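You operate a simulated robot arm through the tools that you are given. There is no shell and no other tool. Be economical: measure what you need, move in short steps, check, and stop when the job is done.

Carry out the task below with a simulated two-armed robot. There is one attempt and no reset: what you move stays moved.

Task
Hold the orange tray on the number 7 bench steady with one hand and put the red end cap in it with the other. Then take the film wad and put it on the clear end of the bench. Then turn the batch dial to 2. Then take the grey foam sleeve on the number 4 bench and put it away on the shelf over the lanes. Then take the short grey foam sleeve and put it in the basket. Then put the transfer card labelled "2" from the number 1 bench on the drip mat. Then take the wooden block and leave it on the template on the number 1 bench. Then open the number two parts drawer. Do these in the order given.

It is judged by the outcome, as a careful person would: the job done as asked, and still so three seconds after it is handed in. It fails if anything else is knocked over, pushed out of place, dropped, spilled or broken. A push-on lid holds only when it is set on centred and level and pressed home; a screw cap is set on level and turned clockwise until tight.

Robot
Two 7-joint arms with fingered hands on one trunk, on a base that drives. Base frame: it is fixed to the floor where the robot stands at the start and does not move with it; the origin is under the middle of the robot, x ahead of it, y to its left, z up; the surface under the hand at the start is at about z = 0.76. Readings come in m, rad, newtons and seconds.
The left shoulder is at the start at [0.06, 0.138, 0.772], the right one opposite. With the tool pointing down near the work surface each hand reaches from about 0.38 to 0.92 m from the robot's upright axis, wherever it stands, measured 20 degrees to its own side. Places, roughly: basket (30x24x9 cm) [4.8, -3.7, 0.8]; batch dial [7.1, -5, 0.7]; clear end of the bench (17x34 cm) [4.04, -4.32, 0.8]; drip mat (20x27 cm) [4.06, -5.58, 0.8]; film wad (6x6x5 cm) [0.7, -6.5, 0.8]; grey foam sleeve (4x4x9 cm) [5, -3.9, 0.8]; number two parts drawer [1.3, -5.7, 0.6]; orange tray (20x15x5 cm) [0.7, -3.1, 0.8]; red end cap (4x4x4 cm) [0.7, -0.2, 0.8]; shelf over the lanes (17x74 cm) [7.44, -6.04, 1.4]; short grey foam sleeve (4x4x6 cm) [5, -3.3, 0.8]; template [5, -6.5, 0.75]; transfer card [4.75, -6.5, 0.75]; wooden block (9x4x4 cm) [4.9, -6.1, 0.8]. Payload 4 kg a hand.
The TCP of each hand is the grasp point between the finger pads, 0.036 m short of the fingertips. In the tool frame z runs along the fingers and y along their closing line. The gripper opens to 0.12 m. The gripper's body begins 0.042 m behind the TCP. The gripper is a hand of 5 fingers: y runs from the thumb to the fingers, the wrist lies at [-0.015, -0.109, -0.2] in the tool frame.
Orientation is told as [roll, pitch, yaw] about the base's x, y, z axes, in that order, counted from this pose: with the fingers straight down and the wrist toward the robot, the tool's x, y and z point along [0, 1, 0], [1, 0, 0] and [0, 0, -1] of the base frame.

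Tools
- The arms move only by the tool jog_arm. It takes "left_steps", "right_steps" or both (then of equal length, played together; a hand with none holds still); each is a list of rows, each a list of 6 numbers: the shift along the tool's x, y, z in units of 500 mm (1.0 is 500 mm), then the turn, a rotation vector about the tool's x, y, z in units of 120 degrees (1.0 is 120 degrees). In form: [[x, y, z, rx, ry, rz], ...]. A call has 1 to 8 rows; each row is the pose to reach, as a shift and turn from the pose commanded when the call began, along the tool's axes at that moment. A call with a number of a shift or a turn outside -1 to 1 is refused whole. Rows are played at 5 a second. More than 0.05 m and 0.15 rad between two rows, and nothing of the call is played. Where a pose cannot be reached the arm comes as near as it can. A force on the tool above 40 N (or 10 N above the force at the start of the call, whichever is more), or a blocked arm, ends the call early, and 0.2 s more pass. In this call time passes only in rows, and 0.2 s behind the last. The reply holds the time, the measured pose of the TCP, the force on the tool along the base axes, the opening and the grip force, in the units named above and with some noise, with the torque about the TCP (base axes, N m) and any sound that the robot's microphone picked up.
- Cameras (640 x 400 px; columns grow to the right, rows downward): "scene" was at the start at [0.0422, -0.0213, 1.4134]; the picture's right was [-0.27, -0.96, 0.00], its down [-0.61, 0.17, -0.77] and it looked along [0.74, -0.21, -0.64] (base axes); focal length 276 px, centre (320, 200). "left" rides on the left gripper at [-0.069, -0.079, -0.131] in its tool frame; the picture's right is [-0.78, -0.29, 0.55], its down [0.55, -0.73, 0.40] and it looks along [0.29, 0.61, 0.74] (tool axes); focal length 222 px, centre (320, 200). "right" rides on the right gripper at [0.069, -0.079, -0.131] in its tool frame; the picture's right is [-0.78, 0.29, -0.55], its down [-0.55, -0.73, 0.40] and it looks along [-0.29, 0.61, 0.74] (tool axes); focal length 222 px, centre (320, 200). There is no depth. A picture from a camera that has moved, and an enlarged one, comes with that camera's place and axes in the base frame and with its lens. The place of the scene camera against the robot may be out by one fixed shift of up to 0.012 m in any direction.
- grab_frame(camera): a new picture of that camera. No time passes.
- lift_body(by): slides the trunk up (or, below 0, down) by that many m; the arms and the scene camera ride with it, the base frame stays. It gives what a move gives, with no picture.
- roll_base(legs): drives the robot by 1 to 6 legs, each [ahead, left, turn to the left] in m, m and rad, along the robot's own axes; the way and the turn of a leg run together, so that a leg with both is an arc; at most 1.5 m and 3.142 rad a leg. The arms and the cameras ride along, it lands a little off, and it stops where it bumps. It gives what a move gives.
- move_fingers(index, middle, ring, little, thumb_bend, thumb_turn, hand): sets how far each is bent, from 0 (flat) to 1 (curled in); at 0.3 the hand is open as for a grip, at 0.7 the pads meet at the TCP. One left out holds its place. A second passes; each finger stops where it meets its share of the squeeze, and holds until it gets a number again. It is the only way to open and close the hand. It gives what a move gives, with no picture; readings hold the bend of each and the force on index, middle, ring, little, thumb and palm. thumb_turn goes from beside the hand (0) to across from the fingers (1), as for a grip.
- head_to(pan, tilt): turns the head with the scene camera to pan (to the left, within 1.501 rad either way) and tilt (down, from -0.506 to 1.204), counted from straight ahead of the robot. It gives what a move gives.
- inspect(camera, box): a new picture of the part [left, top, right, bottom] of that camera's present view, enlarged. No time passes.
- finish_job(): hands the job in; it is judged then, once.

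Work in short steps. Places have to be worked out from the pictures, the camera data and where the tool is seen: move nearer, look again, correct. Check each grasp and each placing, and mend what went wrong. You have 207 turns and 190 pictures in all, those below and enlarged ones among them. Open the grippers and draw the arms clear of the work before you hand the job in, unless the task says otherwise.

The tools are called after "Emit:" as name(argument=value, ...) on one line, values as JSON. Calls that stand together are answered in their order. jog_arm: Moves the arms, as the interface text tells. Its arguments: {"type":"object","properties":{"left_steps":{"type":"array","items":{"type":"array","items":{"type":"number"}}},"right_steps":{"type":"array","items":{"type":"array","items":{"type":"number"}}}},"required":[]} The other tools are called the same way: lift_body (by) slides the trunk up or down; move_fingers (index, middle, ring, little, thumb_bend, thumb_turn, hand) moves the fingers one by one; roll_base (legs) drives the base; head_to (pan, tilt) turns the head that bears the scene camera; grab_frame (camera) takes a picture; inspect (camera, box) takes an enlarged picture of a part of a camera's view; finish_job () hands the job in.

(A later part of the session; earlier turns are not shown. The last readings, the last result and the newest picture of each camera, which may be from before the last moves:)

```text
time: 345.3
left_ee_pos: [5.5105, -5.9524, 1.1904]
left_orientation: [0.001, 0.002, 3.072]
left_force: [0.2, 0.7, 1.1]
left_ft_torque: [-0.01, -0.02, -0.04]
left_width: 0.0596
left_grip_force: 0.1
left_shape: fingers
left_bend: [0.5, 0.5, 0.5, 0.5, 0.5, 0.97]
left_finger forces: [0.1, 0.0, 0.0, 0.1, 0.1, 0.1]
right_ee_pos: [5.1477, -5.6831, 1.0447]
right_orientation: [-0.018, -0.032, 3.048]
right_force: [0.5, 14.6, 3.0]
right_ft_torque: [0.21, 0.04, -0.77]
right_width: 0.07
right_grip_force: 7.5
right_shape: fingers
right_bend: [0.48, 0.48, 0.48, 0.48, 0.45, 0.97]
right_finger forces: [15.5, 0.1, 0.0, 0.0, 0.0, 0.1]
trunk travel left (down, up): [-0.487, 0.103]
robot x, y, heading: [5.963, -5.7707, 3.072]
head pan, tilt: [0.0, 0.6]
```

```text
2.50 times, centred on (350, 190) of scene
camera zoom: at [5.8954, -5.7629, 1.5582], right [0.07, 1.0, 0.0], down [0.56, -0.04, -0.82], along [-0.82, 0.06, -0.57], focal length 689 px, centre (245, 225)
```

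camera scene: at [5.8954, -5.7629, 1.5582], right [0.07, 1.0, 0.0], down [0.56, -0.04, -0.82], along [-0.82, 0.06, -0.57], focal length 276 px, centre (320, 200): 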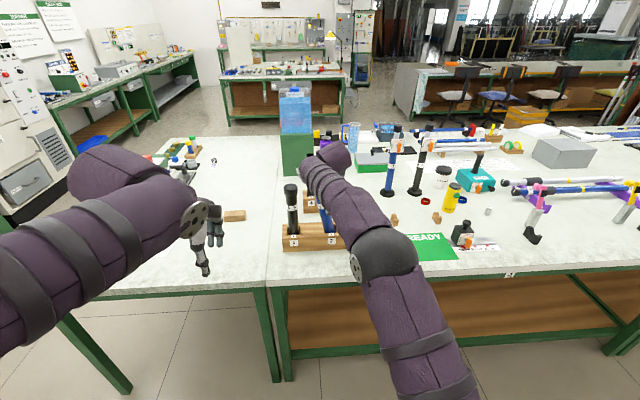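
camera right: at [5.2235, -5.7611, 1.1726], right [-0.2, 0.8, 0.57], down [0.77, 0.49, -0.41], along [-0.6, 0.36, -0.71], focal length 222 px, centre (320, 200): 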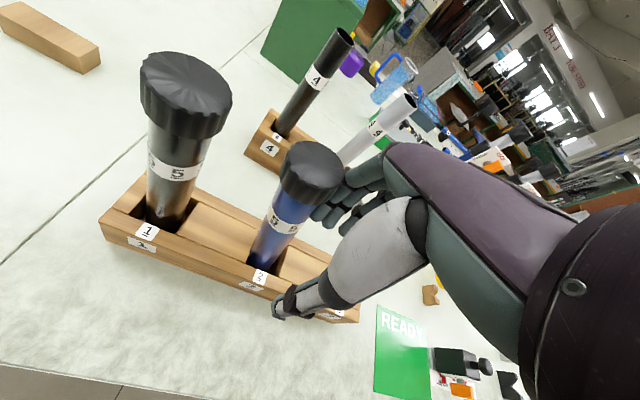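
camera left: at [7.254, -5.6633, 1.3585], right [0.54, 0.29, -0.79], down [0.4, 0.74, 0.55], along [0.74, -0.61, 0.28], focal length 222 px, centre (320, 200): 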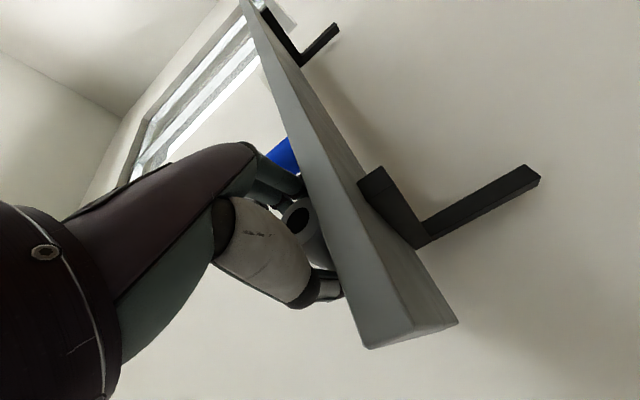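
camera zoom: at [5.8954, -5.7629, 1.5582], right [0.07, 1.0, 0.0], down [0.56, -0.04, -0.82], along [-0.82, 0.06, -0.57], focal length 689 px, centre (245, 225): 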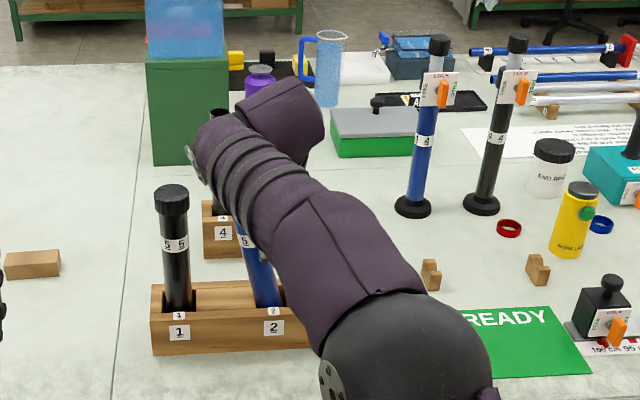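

The index finger is leaning on the blue tube in its holder (nothing toppled). I move the hand back off it (+y), then up.

Emit:
jog_arm(right_steps=[[-0.04, 0, 0, 0, 0, 0], [-0.1, 0, 0, 0, 0, 0], [-0.16, 0, -0.02, 0, 0, 0], [-0.18, 0, -0.1, 0, 0, 0], [-0.18, -0.04, -0.18, 0, 0, 0], [-0.18, -0.1, -0.25, 0, 0, 0]])

Emit:
grab_frame(camera="right")

```text
time: 346.7
left_ee_pos: [5.5102, -5.9541, 1.1896]
left_orientation: [0.0, 0.002, 3.073]
left_force: [0.2, 0.7, 0.1]
left_ft_torque: [-0.01, 0.02, 0.0]
left_width: 0.0595
left_grip_force: 0.1
left_shape: fingers
left_bend: [0.5, 0.5, 0.5, 0.5, 0.5, 0.97]
left_finger forces: [0.1, 0.0, 0.0, 0.0, 0.0, 0.0]
right_ee_pos: [5.2142, -5.6014, 1.1718]
right_orientation: [-0.017, -0.033, 3.05]
right_force: [-0.1, 0.3, -1.7]
right_ft_torque: [0.02, 0.04, 0.03]
right_width: 0.0704
right_grip_force: 0.1
right_shape: fingers
right_bend: [0.48, 0.48, 0.48, 0.48, 0.45, 0.97]
right_finger forces: [0.1, 0.0, 0.0, 0.0, 0.0, 0.1]
trunk travel left (down, up): [-0.487, 0.103]
robot x, y, heading: [5.9641, -5.7675, 3.069]
head pan, tilt: [0.0, 0.6]
```

```text
71 pictures are left
camera right: at [5.2888, -5.6802, 1.2992], right [-0.2, 0.8, 0.57], down [0.77, 0.49, -0.41], along [-0.6, 0.36, -0.71], focal length 222 px, centre (320, 200)
```

right: 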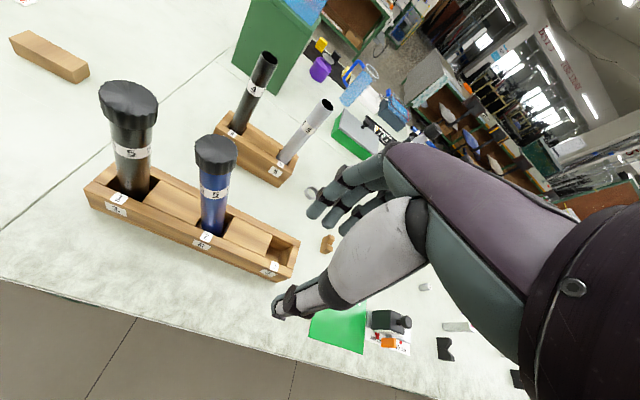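

Tubes are upright in their holders. Now retract properly and verify before driving.

Emit:
jog_arm(right_steps=[[0, -0.08, -0.02, 0, 0, 0], [0, -0.16, -0.04, 0, 0, 0], [0, -0.24, -0.06, 0, 0, 0], [0, -0.32, -0.08, 0, 0, 0], [0, -0.4, -0.1, 0, 0, 0], [0, -0.46, -0.12, 0, 0, 0]])

```text
time: 348.1
left_ee_pos: [5.5087, -5.9532, 1.19]
left_orientation: [-0.002, 0.004, 3.074]
left_force: [1.0, -0.2, 0.7]
left_ft_torque: [0.01, 0.01, -0.04]
left_width: 0.0594
left_grip_force: 0.1
left_shape: fingers
left_bend: [0.5, 0.5, 0.5, 0.5, 0.5, 0.97]
left_finger forces: [0.0, 0.0, 0.0, 0.0, 0.0, 0.1]
right_ee_pos: [5.4397, -5.6257, 1.2216]
right_orientation: [-0.019, -0.031, 3.048]
right_force: [-0.1, -0.3, 0.1]
right_ft_torque: [0.0, 0.04, 0.02]
right_width: 0.0701
right_grip_force: 0.0
right_shape: fingers
right_bend: [0.48, 0.48, 0.48, 0.48, 0.45, 0.97]
right_finger forces: [0.1, 0.0, 0.0, 0.0, 0.0, 0.1]
trunk travel left (down, up): [-0.487, 0.103]
robot x, y, heading: [5.9636, -5.7713, 3.073]
head pan, tilt: [0.0, 0.6]
```

Correct heading and strafe to y≈-6.4, then look at bench 1.

Emit:
roll_base(legs=[[0, 0, 0.07], [0, 0.62, 0]])

Emit:
head_to(pan=0, tilt=0.65)

Emit:
grab_frame(camera="scene")

```text
time: 352.1
left_ee_pos: [5.5145, -6.6049, 1.1897]
left_orientation: [0.0, 0.001, 3.128]
left_force: [0.0, 0.0, 0.4]
left_ft_torque: [0.03, 0.03, 0.02]
left_width: 0.0595
left_grip_force: 0.0
left_shape: fingers
left_bend: [0.5, 0.5, 0.5, 0.5, 0.5, 0.97]
left_finger forces: [0.0, 0.1, 0.0, 0.0, 0.0, 0.0]
right_ee_pos: [5.4282, -6.2806, 1.2211]
right_orientation: [-0.017, -0.03, 3.104]
right_force: [-0.4, -0.5, 0.2]
right_ft_torque: [0.0, 0.0, 0.02]
right_width: 0.0704
right_grip_force: 0.1
right_shape: fingers
right_bend: [0.48, 0.48, 0.48, 0.48, 0.45, 0.97]
right_finger forces: [0.0, 0.1, 0.0, 0.1, 0.1, 0.0]
trunk travel left (down, up): [-0.487, 0.103]
robot x, y, heading: [5.9568, -6.3952, 3.124]
head pan, tilt: [0.0, 0.6]
```

```text
time: 352.7
left_ee_pos: [5.515, -6.6051, 1.1896]
left_orientation: [0.0, 0.001, 3.129]
left_force: [0.9, -0.7, -0.5]
left_ft_torque: [0.02, 0.01, 0.03]
left_width: 0.0598
left_grip_force: 0.1
left_shape: fingers
left_bend: [0.5, 0.5, 0.5, 0.5, 0.5, 0.97]
left_finger forces: [0.0, 0.0, 0.0, 0.0, 0.0, 0.0]
right_ee_pos: [5.4271, -6.2791, 1.2228]
right_orientation: [-0.018, -0.03, 3.104]
right_force: [0.3, 0.3, 0.5]
right_ft_torque: [0.0, 0.0, 0.01]
right_width: 0.0702
right_grip_force: 0.0
right_shape: fingers
right_bend: [0.48, 0.48, 0.48, 0.48, 0.45, 0.97]
right_finger forces: [0.0, 0.0, 0.1, 0.0, 0.1, 0.1]
trunk travel left (down, up): [-0.487, 0.103]
robot x, y, heading: [5.9628, -6.397, 3.127]
head pan, tilt: [0.0, 0.649]
```

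```text
70 pictures are left
camera scene: at [5.8917, -6.3943, 1.554], right [0.01, 1.0, 0.0], down [0.6, -0.01, -0.8], along [-0.8, 0.01, -0.6], focal length 276 px, centre (320, 200)
```

scene: 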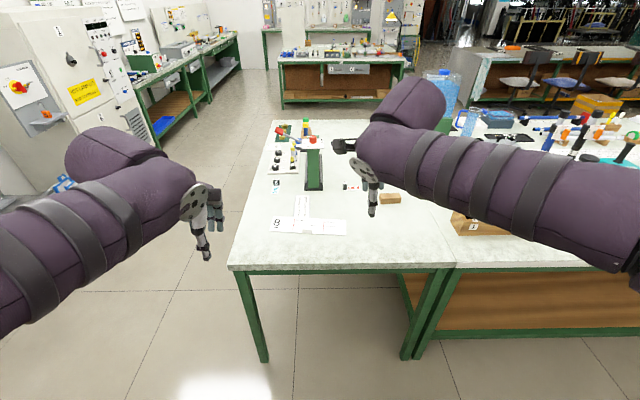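

Emit:
inspect(camera="scene", box=[225, 110, 425, 280])

```text
2.35 times, centred on (325, 195) of scene
camera zoom: at [5.8917, -6.3943, 1.554], right [0.01, 1.0, 0.0], down [0.6, -0.01, -0.8], along [-0.8, 0.01, -0.6], focal length 648 px, centre (308, 212)
```

zoom: 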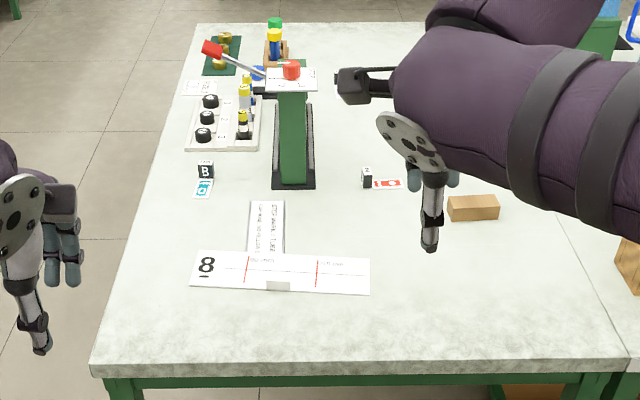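

Emit:
inspect(camera="scene", box=[275, 170, 305, 195])

Emit:
inspect(camera="scene", box=[330, 170, 370, 205])

Emit:
inspect(camera="scene", box=[260, 190, 360, 245])

```text
16.00 times, centred on (290, 182) of scene
camera zoom: at [5.8917, -6.3943, 1.554], right [0.01, 1.0, 0.0], down [0.6, -0.01, -0.8], along [-0.8, 0.01, -0.6], focal length 4408 px, centre (800, 480)
```

zoom: 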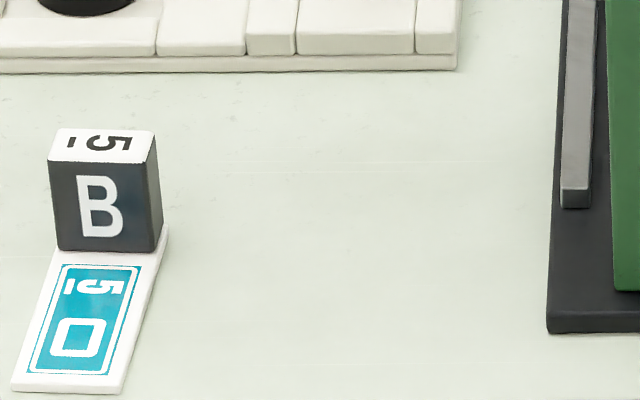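

```text
11.43 times, centred on (350, 188) of scene
camera zoom: at [5.8917, -6.3943, 1.554], right [0.01, 1.0, 0.0], down [0.6, -0.01, -0.8], along [-0.8, 0.01, -0.6], focal length 3148 px, centre (-23, 343)
```

zoom: 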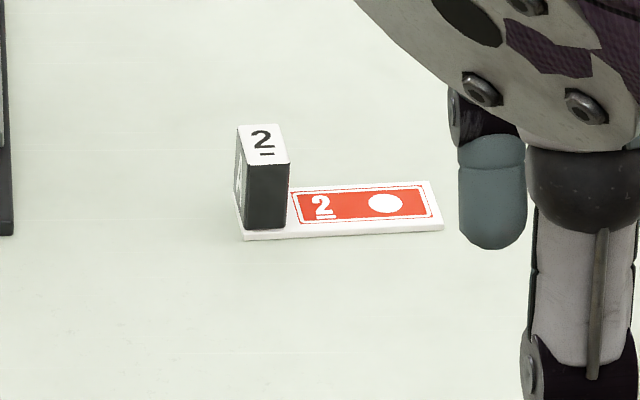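

```text
6.40 times, centred on (310, 218) of scene
camera zoom: at [5.8917, -6.3943, 1.554], right [0.01, 1.0, 0.0], down [0.6, -0.01, -0.8], along [-0.8, 0.01, -0.6], focal length 1763 px, centre (384, 88)
```

zoom: 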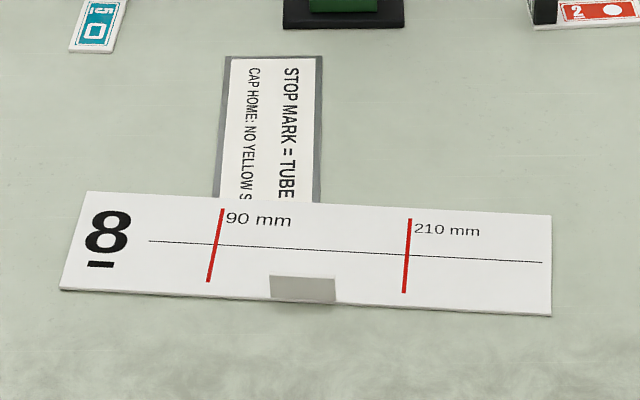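

Card 2 is the red one with an upright black block handle at about (4.75, -6.25). I move closer to the bench.

Emit:
roll_base(legs=[[0, 0, 0.014], [0.38, 0, 0]])

Emit:
grab_frame(camera="right")

```text
time: 355.4
left_ee_pos: [5.1342, -6.6102, 1.1894]
left_orientation: [-0.001, 0.003, -3.14]
left_force: [-0.4, -0.1, -0.4]
left_ft_torque: [0.01, -0.03, 0.01]
left_width: 0.0599
left_grip_force: 0.1
left_shape: fingers
left_bend: [0.5, 0.5, 0.5, 0.5, 0.5, 0.97]
left_finger forces: [0.0, 0.1, 0.0, 0.0, 0.0, 0.0]
right_ee_pos: [5.0401, -6.2871, 1.2213]
right_orientation: [-0.019, -0.029, 3.119]
right_force: [-0.2, 0.3, -0.3]
right_ft_torque: [-0.03, -0.04, 0.01]
right_width: 0.0706
right_grip_force: 0.0
right_shape: fingers
right_bend: [0.48, 0.48, 0.48, 0.48, 0.45, 0.97]
right_finger forces: [0.0, 0.0, 0.0, 0.1, 0.1, 0.0]
trunk travel left (down, up): [-0.487, 0.103]
robot x, y, heading: [5.5726, -6.3942, 3.138]
head pan, tilt: [0.0, 0.649]
```

```text
65 pictures are left
camera right: at [5.1224, -6.36, 1.3496], right [-0.26, 0.78, 0.57], down [0.74, 0.54, -0.41], along [-0.63, 0.31, -0.71], focal length 222 px, centre (320, 200)
```

right: 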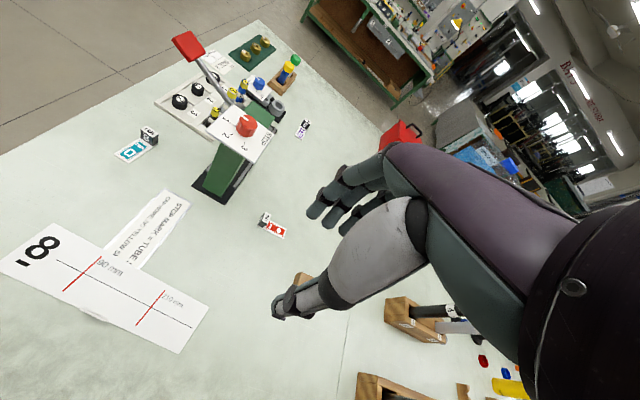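

Block handle at about (4.80, -6.26). Hover the right hand over it.

Emit:
jog_arm(right_steps=[[-0.006, 0.06, 0.066, 0, 0, 0], [-0.012, 0.12, 0.132, 0, 0, 0], [-0.019, 0.18, 0.2, 0, 0, 0], [-0.025, 0.24, 0.266, 0, 0, 0], [-0.031, 0.3, 0.332, 0, 0, 0], [-0.037, 0.36, 0.4, 0, 0, 0], [-0.044, 0.42, 0.466, 0, 0, 0], [-0.05, 0.48, 0.532, 0, 0, 0]])

Emit:
grab_frame(camera="right")

```text
time: 357.2
left_ee_pos: [5.1333, -6.6108, 1.1893]
left_orientation: [0.001, 0.001, -3.142]
left_force: [1.0, 0.1, 0.1]
left_ft_torque: [0.02, -0.03, 0.03]
left_width: 0.0595
left_grip_force: 0.1
left_shape: fingers
left_bend: [0.5, 0.5, 0.5, 0.5, 0.5, 0.97]
left_finger forces: [0.1, 0.0, 0.0, 0.0, 0.0, 0.0]
right_ee_pos: [4.7945, -6.2514, 0.9643]
right_orientation: [-0.018, -0.03, 3.118]
right_force: [-0.2, 0.1, 1.5]
right_ft_torque: [0.0, -0.03, -0.04]
right_width: 0.0701
right_grip_force: 0.0
right_shape: fingers
right_bend: [0.48, 0.48, 0.48, 0.48, 0.45, 0.97]
right_finger forces: [0.1, 0.0, 0.0, 0.1, 0.1, 0.0]
trunk travel left (down, up): [-0.487, 0.103]
robot x, y, heading: [5.5785, -6.4003, 3.141]
head pan, tilt: [0.0, 0.649]
```

```text
64 pictures are left
camera right: at [4.8743, -6.3235, 1.0912], right [-0.26, 0.78, 0.57], down [0.74, 0.54, -0.41], along [-0.63, 0.31, -0.71], focal length 222 px, centre (320, 200)
```

right: 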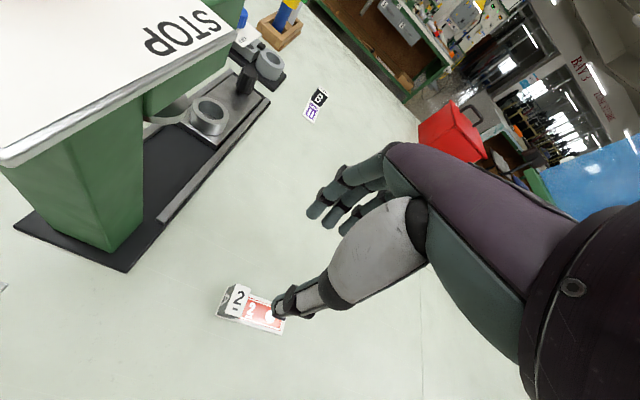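

Block at (4.823, -6.255). Adjust and descend to z≈0.83.

Emit:
jog_arm(right_steps=[[0.008, -0.03, 0.0, 0, 0, 0], [0.008, -0.056, 0.06, 0, 0, 0], [0.008, -0.056, 0.14, 0, 0, 0], [0.008, -0.056, 0.21, 0, 0, 0], [0.008, -0.056, 0.262, 0, 0, 0]])

Emit:
grab_frame(camera="right")

```text
time: 358.4
left_ee_pos: [5.1376, -6.6124, 1.1916]
left_orientation: [0.0, 0.002, -3.14]
left_force: [-0.1, -0.5, 0.6]
left_ft_torque: [-0.02, 0.01, 0.0]
left_width: 0.0595
left_grip_force: 0.0
left_shape: fingers
left_bend: [0.5, 0.5, 0.5, 0.5, 0.5, 0.97]
left_finger forces: [0.0, 0.0, 0.0, 0.0, 0.1, 0.0]
right_ee_pos: [4.8148, -6.2552, 0.8391]
right_orientation: [-0.014, -0.048, 3.12]
right_force: [-4.6, 0.3, 33.8]
right_ft_torque: [-0.17, -1.55, -0.01]
right_width: 0.0733
right_grip_force: 16.5
right_shape: fingers
right_bend: [0.48, 0.48, 0.48, 0.48, 0.44, 0.98]
right_finger forces: [0.0, 0.0, 0.0, 0.0, 33.2, 0.0]
trunk travel left (down, up): [-0.487, 0.103]
robot x, y, heading: [5.5768, -6.4007, 3.137]
head pan, tilt: [0.0, 0.649]
```

```text
63 pictures are left
camera right: at [4.8978, -6.3271, 0.9659], right [-0.25, 0.78, 0.57], down [0.73, 0.54, -0.42], along [-0.64, 0.31, -0.7], focal length 222 px, centre (320, 200)
```

right: 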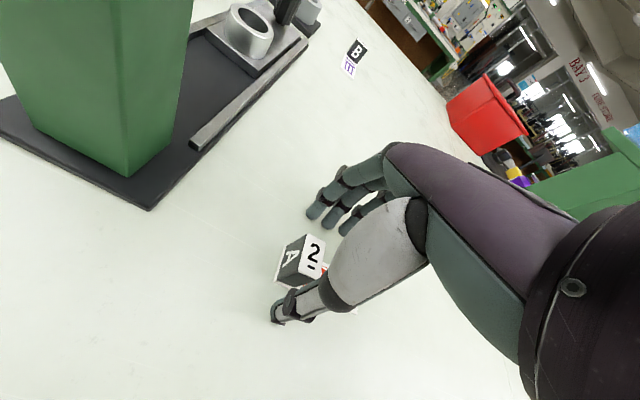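

The thumb rests on the bench (surface ≈0.795). I raise 6 mm and close on the block.

Emit:
jog_arm(right_steps=[[0, 0, -0.016, 0, 0, 0]])

Emit:
move_fingers(hand="right", index=0.7, middle=0.7, ring=0.5, little=0.5, thumb_bend=0.7)

Emit:
grab_frame(camera="right")

```text
time: 358.9
left_ee_pos: [5.1363, -6.6111, 1.1898]
left_orientation: [0.0, 0.003, -3.14]
left_force: [-0.6, 0.5, -0.1]
left_ft_torque: [-0.01, 0.02, -0.02]
left_width: 0.0599
left_grip_force: 0.0
left_shape: fingers
left_bend: [0.5, 0.5, 0.5, 0.5, 0.5, 0.97]
left_finger forces: [0.1, 0.0, 0.0, 0.0, 0.0, 0.1]
right_ee_pos: [4.8179, -6.2559, 0.8401]
right_orientation: [-0.017, -0.031, 3.12]
right_force: [-4.4, -0.8, 17.4]
right_ft_torque: [-0.16, -0.46, -0.06]
right_width: 0.0706
right_grip_force: 9.0
right_shape: fingers
right_bend: [0.47, 0.48, 0.48, 0.48, 0.46, 0.97]
right_finger forces: [2.5, 0.0, 0.0, 0.0, 15.1, 0.1]
trunk travel left (down, up): [-0.487, 0.103]
robot x, y, heading: [5.5801, -6.4006, 3.143]
head pan, tilt: [0.0, 0.649]
```

```text
time: 359.9
left_ee_pos: [5.1372, -6.6118, 1.1895]
left_orientation: [0.0, 0.002, -3.138]
left_force: [0.1, 0.4, 0.8]
left_ft_torque: [-0.02, 0.02, 0.0]
left_width: 0.0598
left_grip_force: 0.0
left_shape: fingers
left_bend: [0.5, 0.5, 0.5, 0.5, 0.5, 0.97]
left_finger forces: [0.1, 0.1, 0.0, 0.0, 0.1, 0.0]
right_ee_pos: [4.8204, -6.2539, 0.8381]
right_orientation: [-0.018, -0.031, 3.118]
right_force: [3.1, 1.4, 13.6]
right_ft_torque: [-0.02, -0.42, 0.07]
right_width: 0.0251
right_grip_force: 14.2
right_shape: fingers
right_bend: [0.67, 0.68, 0.5, 0.5, 0.63, 0.97]
right_finger forces: [5.0, 3.5, 0.0, 0.0, 19.7, 0.0]
trunk travel left (down, up): [-0.487, 0.103]
robot x, y, heading: [5.5754, -6.3985, 3.142]
head pan, tilt: [0.0, 0.649]
```

```text
62 pictures are left
camera right: at [4.9002, -6.3256, 0.9673], right [-0.26, 0.78, 0.57], down [0.73, 0.54, -0.41], along [-0.63, 0.31, -0.71], focal length 222 px, centre (320, 200)
```

right: 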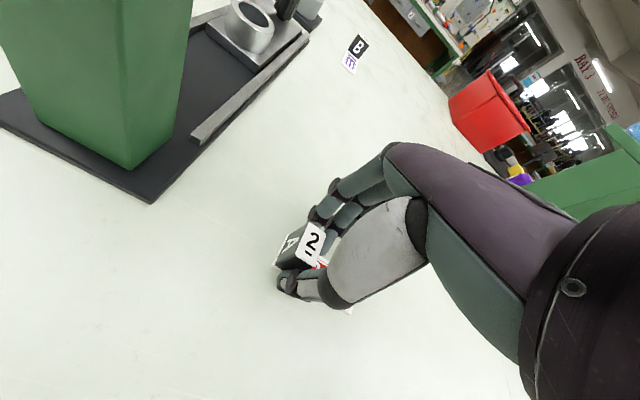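

Gripped on the block. Lift and check.

Emit:
jog_arm(right_steps=[[0, 0, -0.03, 0, 0, 0], [0, 0, -0.1, 0, 0, 0], [0, 0, -0.18, 0, 0, 0], [0, 0, -0.27, 0, 0, 0]])

Emit:
grab_frame(camera="right")

```text
time: 360.9
left_ee_pos: [5.1358, -6.6116, 1.1893]
left_orientation: [0.0, 0.001, -3.14]
left_force: [0.5, -1.0, -0.2]
left_ft_torque: [-0.02, 0.04, -0.02]
left_width: 0.0598
left_grip_force: 0.1
left_shape: fingers
left_bend: [0.5, 0.5, 0.5, 0.5, 0.5, 0.97]
left_finger forces: [0.0, 0.0, 0.0, 0.0, 0.0, 0.0]
right_ee_pos: [4.8255, -6.2561, 0.9757]
right_orientation: [-0.017, -0.033, 3.119]
right_force: [0.1, 0.0, -0.9]
right_ft_torque: [-0.01, 0.04, 0.01]
right_width: 0.0252
right_grip_force: 9.7
right_shape: fingers
right_bend: [0.65, 0.67, 0.5, 0.5, 0.63, 0.96]
right_finger forces: [6.4, 3.5, 0.0, 0.1, 9.9, 0.0]
trunk travel left (down, up): [-0.487, 0.103]
robot x, y, heading: [5.5767, -6.3984, 3.145]
head pan, tilt: [0.0, 0.649]
```

```text
61 pictures are left
camera right: at [4.9056, -6.3285, 1.1028], right [-0.26, 0.78, 0.57], down [0.74, 0.54, -0.41], along [-0.63, 0.31, -0.71], focal length 222 px, centre (320, 200)
```

right: 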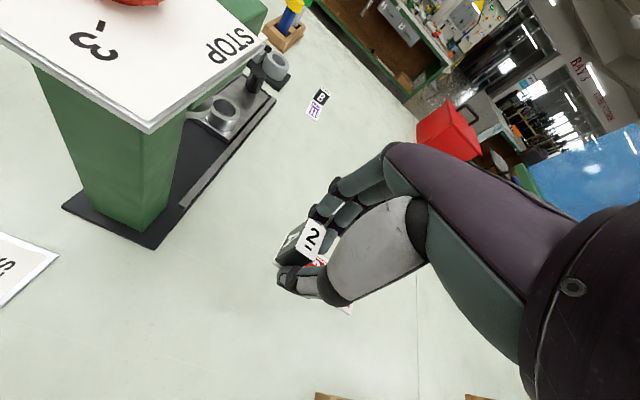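

Card 2 is held. Retract and raise the right arm first.

Emit:
jog_arm(right_steps=[[0, -0.01, -0.09, 0, 0, 0], [0, -0.04, -0.18, 0, 0, 0], [0, -0.11, -0.24, 0, 0, 0], [0, -0.19, -0.29, 0, 0, 0], [0, -0.27, -0.34, 0, 0, 0], [0, -0.36, -0.38, 0, 0, 0], [0, -0.45, -0.41, 0, 0, 0], [0, -0.53, -0.44, 0, 0, 0]])

```text
time: 362.6
left_ee_pos: [5.136, -6.6103, 1.1896]
left_orientation: [0.0, 0.001, -3.139]
left_force: [0.2, -0.9, 0.0]
left_ft_torque: [-0.01, 0.02, 0.01]
left_width: 0.0598
left_grip_force: 0.1
left_shape: fingers
left_bend: [0.5, 0.5, 0.5, 0.5, 0.5, 0.97]
left_finger forces: [0.0, 0.0, 0.0, 0.1, 0.0, 0.0]
right_ee_pos: [5.0932, -6.2658, 1.188]
right_orientation: [-0.016, -0.032, 3.116]
right_force: [0.4, 0.1, -0.2]
right_ft_torque: [0.0, 0.01, 0.02]
right_width: 0.0252
right_grip_force: 9.6
right_shape: fingers
right_bend: [0.65, 0.67, 0.5, 0.5, 0.64, 0.96]
right_finger forces: [6.3, 3.4, 0.0, 0.1, 9.9, 0.1]
trunk travel left (down, up): [-0.487, 0.103]
robot x, y, heading: [5.5752, -6.3944, 3.143]
head pan, tilt: [0.0, 0.649]
```

Arm tucked at z≈1.19. Drive around the south end.

Emit:
roll_base(legs=[[-0.45, 0, 0], [0, 0.95, 0]])

```text
time: 369.9
left_ee_pos: [5.5974, -7.5649, 1.1895]
left_orientation: [0.001, 0.001, -3.128]
left_force: [-0.7, 0.7, 0.7]
left_ft_torque: [0.01, -0.03, 0.03]
left_width: 0.0594
left_grip_force: 0.1
left_shape: fingers
left_bend: [0.5, 0.5, 0.5, 0.5, 0.5, 0.97]
left_finger forces: [0.0, 0.0, 0.0, 0.1, 0.0, 0.1]
right_ee_pos: [5.5509, -7.2221, 1.1859]
right_orientation: [-0.018, -0.03, 3.131]
right_force: [0.2, -0.7, 0.1]
right_ft_torque: [0.03, -0.01, 0.01]
right_width: 0.0249
right_grip_force: 10.1
right_shape: fingers
right_bend: [0.65, 0.67, 0.5, 0.5, 0.64, 0.96]
right_finger forces: [6.3, 3.4, 0.0, 0.1, 9.9, 0.1]
trunk travel left (down, up): [-0.487, 0.103]
robot x, y, heading: [6.0345, -7.3421, -3.132]
head pan, tilt: [0.0, 0.649]
```

Emit:
roll_base(legs=[[1.5, 0, -0.01], [1.5, 0, 0], [0.1, 0, 0]])

Emit:
head_to(pan=-1.3, tilt=0.5)

Emit:
grab_frame(camera="scene")

```text
time: 385.1
left_ee_pos: [2.5003, -7.4986, 1.1895]
left_orientation: [0.001, 0.003, 3.111]
left_force: [0.0, -0.3, -0.3]
left_ft_torque: [0.0, -0.04, 0.02]
left_width: 0.0595
left_grip_force: 0.0
left_shape: fingers
left_bend: [0.5, 0.5, 0.5, 0.5, 0.5, 0.97]
left_finger forces: [0.1, 0.0, 0.1, 0.0, 0.0, 0.0]
right_ee_pos: [2.4691, -7.1533, 1.1868]
right_orientation: [-0.017, -0.029, 3.087]
right_force: [-0.7, -0.1, -1.3]
right_ft_torque: [-0.02, 0.0, 0.02]
right_width: 0.0251
right_grip_force: 10.6
right_shape: fingers
right_bend: [0.65, 0.67, 0.5, 0.5, 0.64, 0.96]
right_finger forces: [6.3, 3.5, 0.1, 0.0, 9.9, 0.0]
trunk travel left (down, up): [-0.487, 0.103]
robot x, y, heading: [2.9468, -7.2978, 3.107]
head pan, tilt: [0.0, 0.649]
```

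```text
time: 386.6
left_ee_pos: [2.5016, -7.4985, 1.1901]
left_orientation: [0.002, 0.001, 3.111]
left_force: [0.8, 0.2, 0.0]
left_ft_torque: [0.01, 0.02, 0.03]
left_width: 0.0596
left_grip_force: 0.0
left_shape: fingers
left_bend: [0.5, 0.5, 0.5, 0.5, 0.5, 0.97]
left_finger forces: [0.1, 0.0, 0.0, 0.0, 0.0, 0.1]
right_ee_pos: [2.4705, -7.1536, 1.1868]
right_orientation: [-0.017, -0.029, 3.084]
right_force: [-0.5, -0.1, 0.2]
right_ft_torque: [0.0, 0.01, -0.01]
right_width: 0.0251
right_grip_force: 9.9
right_shape: fingers
right_bend: [0.65, 0.67, 0.5, 0.5, 0.64, 0.96]
right_finger forces: [6.3, 3.3, 0.1, 0.1, 9.9, 0.1]
trunk travel left (down, up): [-0.487, 0.103]
robot x, y, heading: [2.9491, -7.2989, 3.11]
head pan, tilt: [-1.3, 0.499]
```

```text
60 pictures are left
camera scene: at [2.9467, -7.2099, 1.5673], right [0.97, 0.24, 0.0], down [0.11, -0.47, -0.88], along [-0.21, 0.85, -0.48], focal length 276 px, centre (320, 200)
```

scene: 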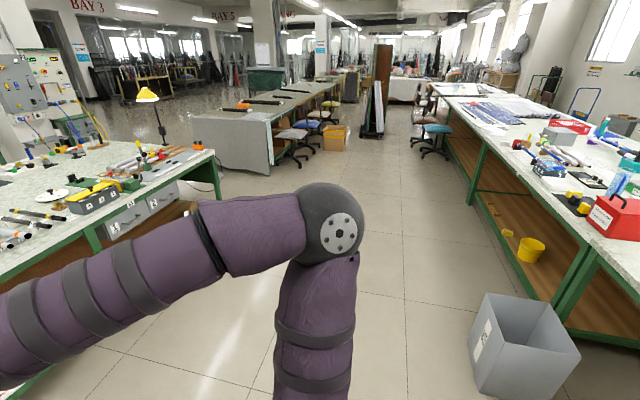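

Path north is clear; the bin is at x≈3.5–3.95, y≈-6. I strafe to y≈-5.33, then turn to face the bench.

Emit:
roll_base(legs=[[0, 0, 0.03], [0, -1.5, 0], [0, -0.47, 0], [0, 0, 1.57], [0, 0, 1.57]])

Emit:
head_to(pan=-0.3, tilt=0.6)

Emit:
grab_frame(camera="scene")

```text
time: 404.7
left_ee_pos: [3.3168, -5.0502, 1.1898]
left_orientation: [0.0, 0.002, 0.114]
left_force: [0.0, -0.4, 0.0]
left_ft_torque: [0.01, 0.01, 0.01]
left_width: 0.0597
left_grip_force: 0.0
left_shape: fingers
left_bend: [0.5, 0.5, 0.5, 0.5, 0.5, 0.97]
left_finger forces: [0.1, 0.0, 0.1, 0.0, 0.0, 0.0]
right_ee_pos: [3.398, -5.3871, 1.1863]
right_orientation: [-0.018, -0.032, 0.089]
right_force: [0.6, 0.2, 0.3]
right_ft_torque: [0.01, 0.0, 0.02]
right_width: 0.0242
right_grip_force: 9.9
right_shape: fingers
right_bend: [0.65, 0.67, 0.5, 0.5, 0.64, 0.96]
right_finger forces: [6.1, 3.0, 0.0, 0.0, 9.3, 0.0]
trunk travel left (down, up): [-0.487, 0.103]
robot x, y, heading: [2.9001, -5.3122, 0.112]
head pan, tilt: [-1.3, 0.499]
```

```text
time: 405.9
left_ee_pos: [3.3173, -5.0504, 1.1891]
left_orientation: [-0.001, 0.001, 0.113]
left_force: [0.5, 0.0, 0.7]
left_ft_torque: [0.0, 0.04, 0.01]
left_width: 0.0597
left_grip_force: 0.0
left_shape: fingers
left_bend: [0.5, 0.5, 0.5, 0.5, 0.5, 0.97]
left_finger forces: [0.0, 0.0, 0.0, 0.0, 0.0, 0.0]
right_ee_pos: [3.3973, -5.3879, 1.1864]
right_orientation: [-0.018, -0.029, 0.09]
right_force: [0.4, 0.3, 0.3]
right_ft_torque: [0.01, -0.01, 0.02]
right_width: 0.0243
right_grip_force: 9.2
right_shape: fingers
right_bend: [0.65, 0.67, 0.5, 0.5, 0.64, 0.96]
right_finger forces: [6.1, 3.0, 0.1, 0.0, 9.2, 0.1]
trunk travel left (down, up): [-0.487, 0.103]
robot x, y, heading: [2.9016, -5.3102, 0.117]
head pan, tilt: [-0.3, 0.6]
```

```text
59 pictures are left
camera scene: at [2.9504, -5.3307, 1.5582], right [-0.19, -0.98, 0.0], down [-0.55, 0.11, -0.83], along [0.81, -0.15, -0.56], focal length 276 px, centre (320, 200)
```

scene: 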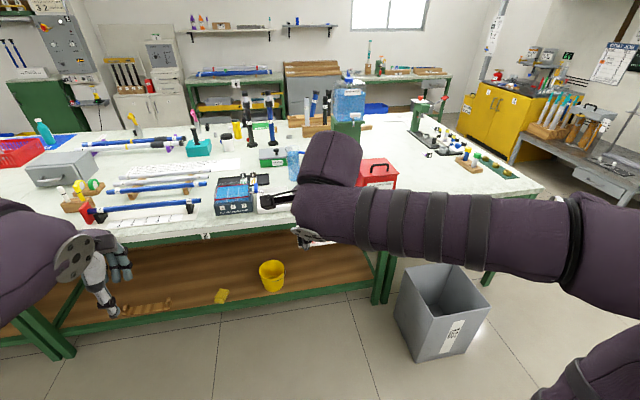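

The drip mat is the black mat behind my forearm. Fix heading and approach.

Emit:
roll_base(legs=[[0, 0, -0.117], [0.55, 0.03, 0]])

Emit:
grab_frame(camera="right")

Emit:
head_to(pan=-0.4, tilt=0.8)

Emit:
grab_frame(camera="scene")

```text
time: 409.6
left_ee_pos: [3.8824, -5.08, 1.189]
left_orientation: [0.0, 0.005, -0.015]
left_force: [0.5, -0.6, -0.4]
left_ft_torque: [-0.01, 0.0, 0.04]
left_width: 0.0594
left_grip_force: 0.0
left_shape: fingers
left_bend: [0.5, 0.5, 0.5, 0.5, 0.5, 0.97]
left_finger forces: [0.0, 0.0, 0.0, 0.1, 0.1, 0.0]
right_ee_pos: [3.9198, -5.4249, 1.1864]
right_orientation: [-0.016, -0.029, -0.038]
right_force: [-0.5, 0.4, 0.1]
right_ft_torque: [-0.01, -0.03, -0.03]
right_width: 0.0243
right_grip_force: 8.7
right_shape: fingers
right_bend: [0.65, 0.67, 0.5, 0.5, 0.64, 0.96]
right_finger forces: [6.2, 2.9, 0.0, 0.1, 9.3, 0.1]
trunk travel left (down, up): [-0.487, 0.103]
robot x, y, heading: [3.4383, -5.2878, -0.016]
head pan, tilt: [-0.3, 0.6]
```

```text
58 pictures are left
camera right: at [3.8383, -5.349, 1.3141], right [0.24, -0.79, 0.57], down [-0.74, -0.53, -0.41], along [0.62, -0.32, -0.71], focal length 222 px, centre (320, 200)
```

right: 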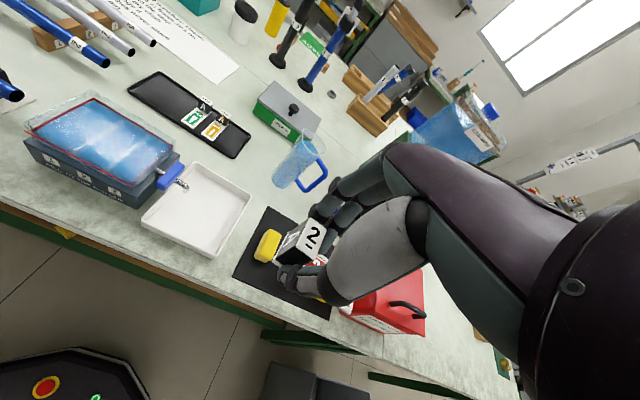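

```text
time: 410.3
left_ee_pos: [3.8826, -5.0803, 1.1899]
left_orientation: [-0.001, 0.003, -0.013]
left_force: [0.4, 0.0, 0.7]
left_ft_torque: [-0.04, -0.03, 0.03]
left_width: 0.0594
left_grip_force: 0.0
left_shape: fingers
left_bend: [0.5, 0.5, 0.5, 0.5, 0.5, 0.97]
left_finger forces: [0.0, 0.1, 0.0, 0.0, 0.0, 0.0]
right_ee_pos: [3.9201, -5.4257, 1.1867]
right_orientation: [-0.018, -0.029, -0.039]
right_force: [0.1, 0.5, 0.8]
right_ft_torque: [0.02, -0.01, -0.03]
right_width: 0.0245
right_grip_force: 8.8
right_shape: fingers
right_bend: [0.65, 0.67, 0.5, 0.5, 0.64, 0.96]
right_finger forces: [6.2, 3.1, 0.0, 0.0, 9.2, 0.0]
trunk travel left (down, up): [-0.487, 0.103]
robot x, y, heading: [3.4379, -5.2902, -0.016]
head pan, tilt: [-0.4, 0.799]
```

```text
57 pictures are left
camera scene: at [3.4718, -5.3178, 1.5414], right [-0.4, -0.92, 0.0], down [-0.66, 0.29, -0.7], along [0.64, -0.28, -0.72], focal length 276 px, centre (320, 200)
```

scene: 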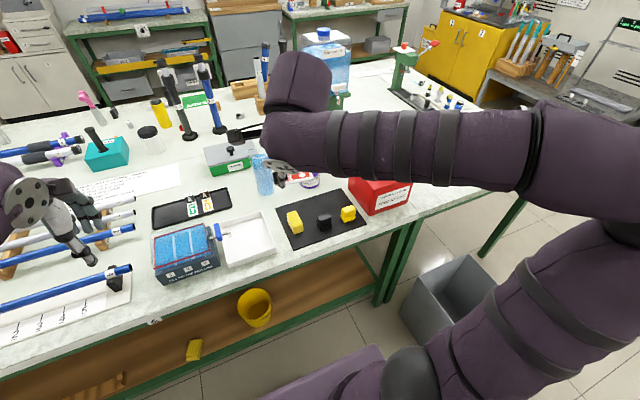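

Mat spans x 3.975–4.165, y -5.44 to -5.715, with three sponges toward the near half. I'll set the card on the free far strip: block at (4.11, -5.545), card extending to -y. Hover first.

Emit:
jog_arm(right_steps=[[-0.04, 0.063, 0.05, 0, 0, 0], [-0.08, 0.126, 0.1, 0, 0, 0], [-0.12, 0.19, 0.15, 0, 0, 0], [-0.16, 0.253, 0.2, 0, 0, 0], [-0.2, 0.316, 0.25, 0, 0, 0], [-0.23, 0.38, 0.3, 0, 0, 0.019]])

Emit:
grab_frame(camera="right")

```text
time: 411.7
left_ee_pos: [3.8832, -5.0798, 1.1885]
left_orientation: [0.0, 0.003, -0.015]
left_force: [0.8, 0.3, 0.3]
left_ft_torque: [-0.02, 0.01, 0.02]
left_width: 0.0599
left_grip_force: 0.0
left_shape: fingers
left_bend: [0.5, 0.5, 0.5, 0.5, 0.5, 0.97]
left_finger forces: [0.1, 0.0, 0.0, 0.0, 0.0, 0.1]
right_ee_pos: [4.1121, -5.55, 1.043]
right_orientation: [-0.015, -0.031, -0.079]
right_force: [0.7, 0.4, -0.3]
right_ft_torque: [-0.02, 0.01, 0.0]
right_width: 0.0245
right_grip_force: 9.4
right_shape: fingers
right_bend: [0.65, 0.67, 0.5, 0.5, 0.64, 0.96]
right_finger forces: [6.4, 3.0, 0.0, 0.1, 9.4, 0.0]
trunk travel left (down, up): [-0.487, 0.103]
robot x, y, heading: [3.4376, -5.2874, -0.018]
head pan, tilt: [-0.4, 0.799]
```

```text
56 pictures are left
camera right: at [4.0341, -5.4721, 1.1704], right [0.21, -0.8, 0.57], down [-0.76, -0.5, -0.41], along [0.61, -0.35, -0.71], focal length 222 px, centre (320, 200)
```

right: 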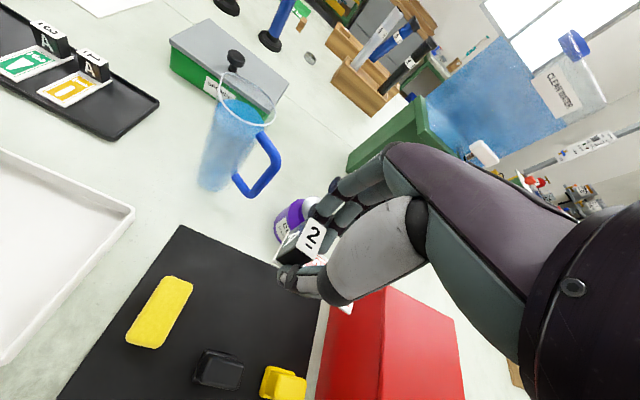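

Clear of sponges and jar. Descend slowly.

Emit:
jog_arm(right_steps=[[0, 0, 0.09, 0, 0, 0], [0, 0, 0.18, 0, 0, 0], [0, 0, 0.27, 0, 0, 0], [0, 0, 0.34, 0, 0, 0], [0, 0, 0.375, 0, 0, 0], [0, 0, 0.39, 0, 0, 0]])

Emit:
grab_frame(camera="right")

```text
time: 413.1
left_ee_pos: [3.8821, -5.0799, 1.1888]
left_orientation: [0.0, 0.003, -0.014]
left_force: [-0.1, 0.2, 0.1]
left_ft_torque: [-0.04, -0.01, 0.0]
left_width: 0.0597
left_grip_force: 0.0
left_shape: fingers
left_bend: [0.5, 0.5, 0.5, 0.5, 0.5, 0.97]
left_finger forces: [0.0, 0.0, 0.0, 0.0, 0.1, 0.0]
right_ee_pos: [4.1154, -5.5538, 0.8509]
right_orientation: [-0.016, -0.031, -0.077]
right_force: [0.4, 0.3, 0.9]
right_ft_torque: [-0.01, 0.01, 0.03]
right_width: 0.0245
right_grip_force: 9.6
right_shape: fingers
right_bend: [0.65, 0.67, 0.5, 0.5, 0.64, 0.96]
right_finger forces: [6.3, 2.9, 0.0, 0.1, 9.4, 0.1]
trunk travel left (down, up): [-0.487, 0.103]
robot x, y, heading: [3.4391, -5.2874, -0.015]
head pan, tilt: [-0.4, 0.799]
```

```text
55 pictures are left
camera right: at [4.037, -5.4746, 0.9784], right [0.21, -0.8, 0.57], down [-0.76, -0.5, -0.41], along [0.61, -0.35, -0.71], focal length 222 px, centre (320, 200)
```

right: 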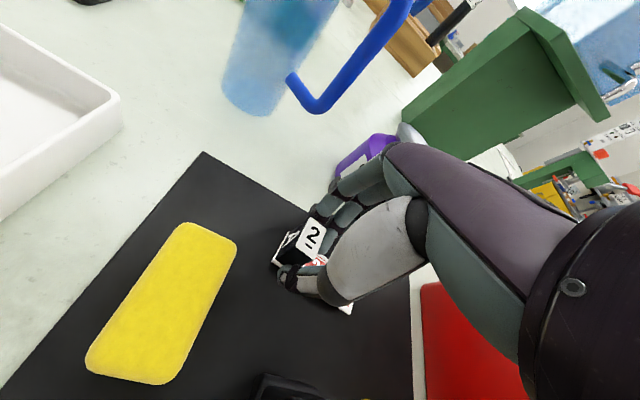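

A few mm more until contact, then release.

Emit:
jog_arm(right_steps=[[0, 0, 0.008, 0, 0, 0], [0, 0, 0.016, 0, 0, 0], [0, 0, 0.022, 0, 0, 0]])

```text
time: 413.9
left_ee_pos: [3.8797, -5.079, 1.1905]
left_orientation: [-0.001, 0.0, -0.014]
left_force: [-0.2, 0.1, 0.7]
left_ft_torque: [0.04, 0.05, 0.02]
left_width: 0.0596
left_grip_force: 0.1
left_shape: fingers
left_bend: [0.5, 0.5, 0.5, 0.5, 0.5, 0.97]
left_finger forces: [0.1, 0.0, 0.0, 0.0, 0.1, 0.1]
right_ee_pos: [4.1159, -5.5553, 0.8441]
right_orientation: [-0.015, -0.039, -0.079]
right_force: [-1.9, -0.3, 28.5]
right_ft_torque: [0.14, 0.67, 0.04]
right_width: 0.0244
right_grip_force: 22.7
right_shape: fingers
right_bend: [0.66, 0.67, 0.5, 0.5, 0.65, 0.96]
right_finger forces: [5.5, 5.6, 0.0, 0.0, 33.9, 0.0]
trunk travel left (down, up): [-0.487, 0.103]
robot x, y, heading: [3.4362, -5.284, -0.016]
head pan, tilt: [-0.4, 0.799]
```

Contact. I ease up 3 mm, open slightly, and lift away.

Emit:
jog_arm(right_steps=[[0, 0, -0.012, 0, 0, 0]])

Emit:
move_fingers(hand="right", index=0.56, middle=0.56, ring=0.5, little=0.5, thumb_bend=0.55)

Emit:
jog_arm(right_steps=[[0, 0, -0.05, 0, 0, 0], [0, 0, -0.13, 0, 0, 0], [0, 0, -0.22, 0, 0, 0], [0, 0, -0.31, 0, 0, 0]])

Emit:
grab_frame(camera="right")

```text
time: 414.3
left_ee_pos: [3.8802, -5.0791, 1.1892]
left_orientation: [0.0, 0.002, -0.014]
left_force: [-0.2, -0.5, 0.5]
left_ft_torque: [-0.01, -0.01, -0.01]
left_width: 0.0595
left_grip_force: 0.0
left_shape: fingers
left_bend: [0.5, 0.5, 0.5, 0.5, 0.5, 0.97]
left_finger forces: [0.0, 0.1, 0.0, 0.0, 0.1, 0.0]
right_ee_pos: [4.1132, -5.5546, 0.8441]
right_orientation: [-0.016, -0.03, -0.078]
right_force: [3.1, 0.1, 7.0]
right_ft_torque: [-0.05, -0.22, 0.07]
right_width: 0.0241
right_grip_force: 13.1
right_shape: fingers
right_bend: [0.65, 0.67, 0.5, 0.5, 0.65, 0.96]
right_finger forces: [7.3, 8.8, 0.0, 0.0, 9.9, 0.1]
trunk travel left (down, up): [-0.487, 0.103]
robot x, y, heading: [3.4395, -5.2908, -0.011]
head pan, tilt: [-0.4, 0.799]
```

```text
time: 415.3
left_ee_pos: [3.8821, -5.079, 1.19]
left_orientation: [0.0, 0.001, -0.013]
left_force: [0.0, -0.8, 0.4]
left_ft_torque: [0.03, 0.05, 0.0]
left_width: 0.0596
left_grip_force: 0.2
left_shape: fingers
left_bend: [0.5, 0.5, 0.5, 0.5, 0.5, 0.97]
left_finger forces: [0.0, 0.0, 0.1, 0.0, 0.0, 0.0]
right_ee_pos: [4.1134, -5.5546, 0.8455]
right_orientation: [-0.014, -0.03, -0.078]
right_force: [2.3, 2.3, 7.1]
right_ft_torque: [0.17, 0.12, -0.07]
right_width: 0.0386
right_grip_force: 3.8
right_shape: fingers
right_bend: [0.56, 0.56, 0.5, 0.5, 0.58, 0.97]
right_finger forces: [0.0, 0.0, 0.1, 0.1, 7.3, 0.0]
trunk travel left (down, up): [-0.487, 0.103]
robot x, y, heading: [3.437, -5.2845, -0.015]
head pan, tilt: [-0.4, 0.799]
```

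```text
time: 416.3
left_ee_pos: [3.8806, -5.0789, 1.1898]
left_orientation: [0.0, 0.0, -0.014]
left_force: [-0.5, -0.2, 0.2]
left_ft_torque: [0.01, -0.02, 0.01]
left_width: 0.0597
left_grip_force: 0.0
left_shape: fingers
left_bend: [0.5, 0.5, 0.5, 0.5, 0.5, 0.97]
left_finger forces: [0.0, 0.1, 0.0, 0.1, 0.1, 0.0]
right_ee_pos: [4.1082, -5.5483, 0.9957]
right_orientation: [-0.017, -0.032, -0.079]
right_force: [0.4, 0.3, -0.9]
right_ft_torque: [-0.02, -0.01, -0.04]
right_width: 0.0428
right_grip_force: 0.1
right_shape: fingers
right_bend: [0.56, 0.56, 0.5, 0.5, 0.55, 0.97]
right_finger forces: [0.0, 0.0, 0.0, 0.1, 0.0, 0.0]
trunk travel left (down, up): [-0.487, 0.103]
robot x, y, heading: [3.4356, -5.2883, -0.014]
head pan, tilt: [-0.4, 0.799]
```

```text
54 pictures are left
camera right: at [4.0286, -5.4697, 1.1251], right [0.21, -0.8, 0.57], down [-0.76, -0.5, -0.41], along [0.61, -0.35, -0.71], focal length 222 px, centre (320, 200)
```

right: 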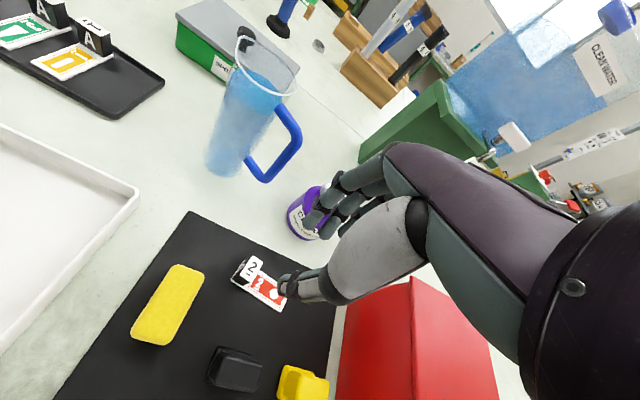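

Card 2 sits on the mat. Retract the arm.

Emit:
jog_arm(right_steps=[[0, 0, -0.09, 0, 0, 0], [0, 0, -0.18, 0, 0, 0], [0.02, -0.07, -0.24, 0, 0, 0], [0.05, -0.15, -0.28, 0, 0, 0], [0.08, -0.23, -0.32, 0, 0, 0], [0.1, -0.31, -0.36, 0, 0, 0], [0.12, -0.39, -0.39, 0, 0, 0]])

```text
time: 417.9
left_ee_pos: [3.8823, -5.0815, 1.1911]
left_orientation: [-0.001, 0.001, -0.015]
left_force: [-0.1, 0.0, 0.0]
left_ft_torque: [0.0, -0.01, -0.02]
left_width: 0.0595
left_grip_force: 0.1
left_shape: fingers
left_bend: [0.5, 0.5, 0.5, 0.5, 0.5, 0.97]
left_finger forces: [0.0, 0.0, 0.1, 0.0, 0.0, 0.0]
right_ee_pos: [3.9097, -5.4753, 1.1862]
right_orientation: [-0.016, -0.031, -0.08]
right_force: [-0.7, -0.1, 0.6]
right_ft_torque: [-0.01, -0.02, -0.01]
right_width: 0.043
right_grip_force: 0.0
right_shape: fingers
right_bend: [0.56, 0.56, 0.5, 0.5, 0.55, 0.97]
right_finger forces: [0.1, 0.0, 0.0, 0.0, 0.0, 0.1]
trunk travel left (down, up): [-0.487, 0.103]
robot x, y, heading: [3.4411, -5.2865, -0.011]
head pan, tilt: [-0.4, 0.799]
```

Emit:
roll_base(legs=[[-0.52, 0, 0.011], [0, -1.5, 0], [0, -0.55, 0]])

```text
time: 430.9
left_ee_pos: [3.3681, -7.1277, 1.1898]
left_orientation: [0.0, 0.002, 0.024]
left_force: [-0.3, 0.4, -0.6]
left_ft_torque: [0.02, 0.0, -0.01]
left_width: 0.0597
left_grip_force: 0.1
left_shape: fingers
left_bend: [0.5, 0.5, 0.5, 0.5, 0.5, 0.97]
left_finger forces: [0.0, 0.0, 0.1, 0.1, 0.0, 0.0]
right_ee_pos: [3.4138, -7.5215, 1.1864]
right_orientation: [-0.017, -0.033, -0.039]
right_force: [-0.3, -0.6, 0.6]
right_ft_torque: [0.02, -0.02, -0.02]
right_width: 0.0432
right_grip_force: 0.1
right_shape: fingers
right_bend: [0.56, 0.56, 0.5, 0.5, 0.55, 0.97]
right_finger forces: [0.0, 0.0, 0.0, 0.0, 0.1, 0.1]
trunk travel left (down, up): [-0.487, 0.103]
robot x, y, heading: [2.9343, -7.3535, 0.024]
head pan, tilt: [-0.4, 0.799]
```

Emit:
roll_base(legs=[[1.5, 0, -0.024], [1.5, 0, 0], [0.08, 0, 0], [0, 0, 1.55], [0, 0, 1.55]])

```text
time: 453.7
left_ee_pos: [5.5986, -7.5149, 1.1889]
left_orientation: [0.001, 0.001, 3.108]
left_force: [0.9, 0.0, -0.4]
left_ft_torque: [0.03, 0.01, 0.02]
left_width: 0.0594
left_grip_force: 0.1
left_shape: fingers
left_bend: [0.5, 0.5, 0.5, 0.5, 0.5, 0.97]
left_finger forces: [0.1, 0.1, 0.0, 0.0, 0.0, 0.0]
right_ee_pos: [5.5745, -7.1196, 1.1877]
right_orientation: [-0.015, -0.032, 3.046]
right_force: [0.3, 0.0, -0.7]
right_ft_torque: [-0.02, 0.0, 0.01]
right_width: 0.043
right_grip_force: 0.0
right_shape: fingers
right_bend: [0.56, 0.56, 0.5, 0.5, 0.55, 0.97]
right_finger forces: [0.0, 0.0, 0.0, 0.0, 0.0, 0.0]
trunk travel left (down, up): [-0.487, 0.103]
robot x, y, heading: [6.046, -7.3144, 3.105]
head pan, tilt: [-0.4, 0.799]
```

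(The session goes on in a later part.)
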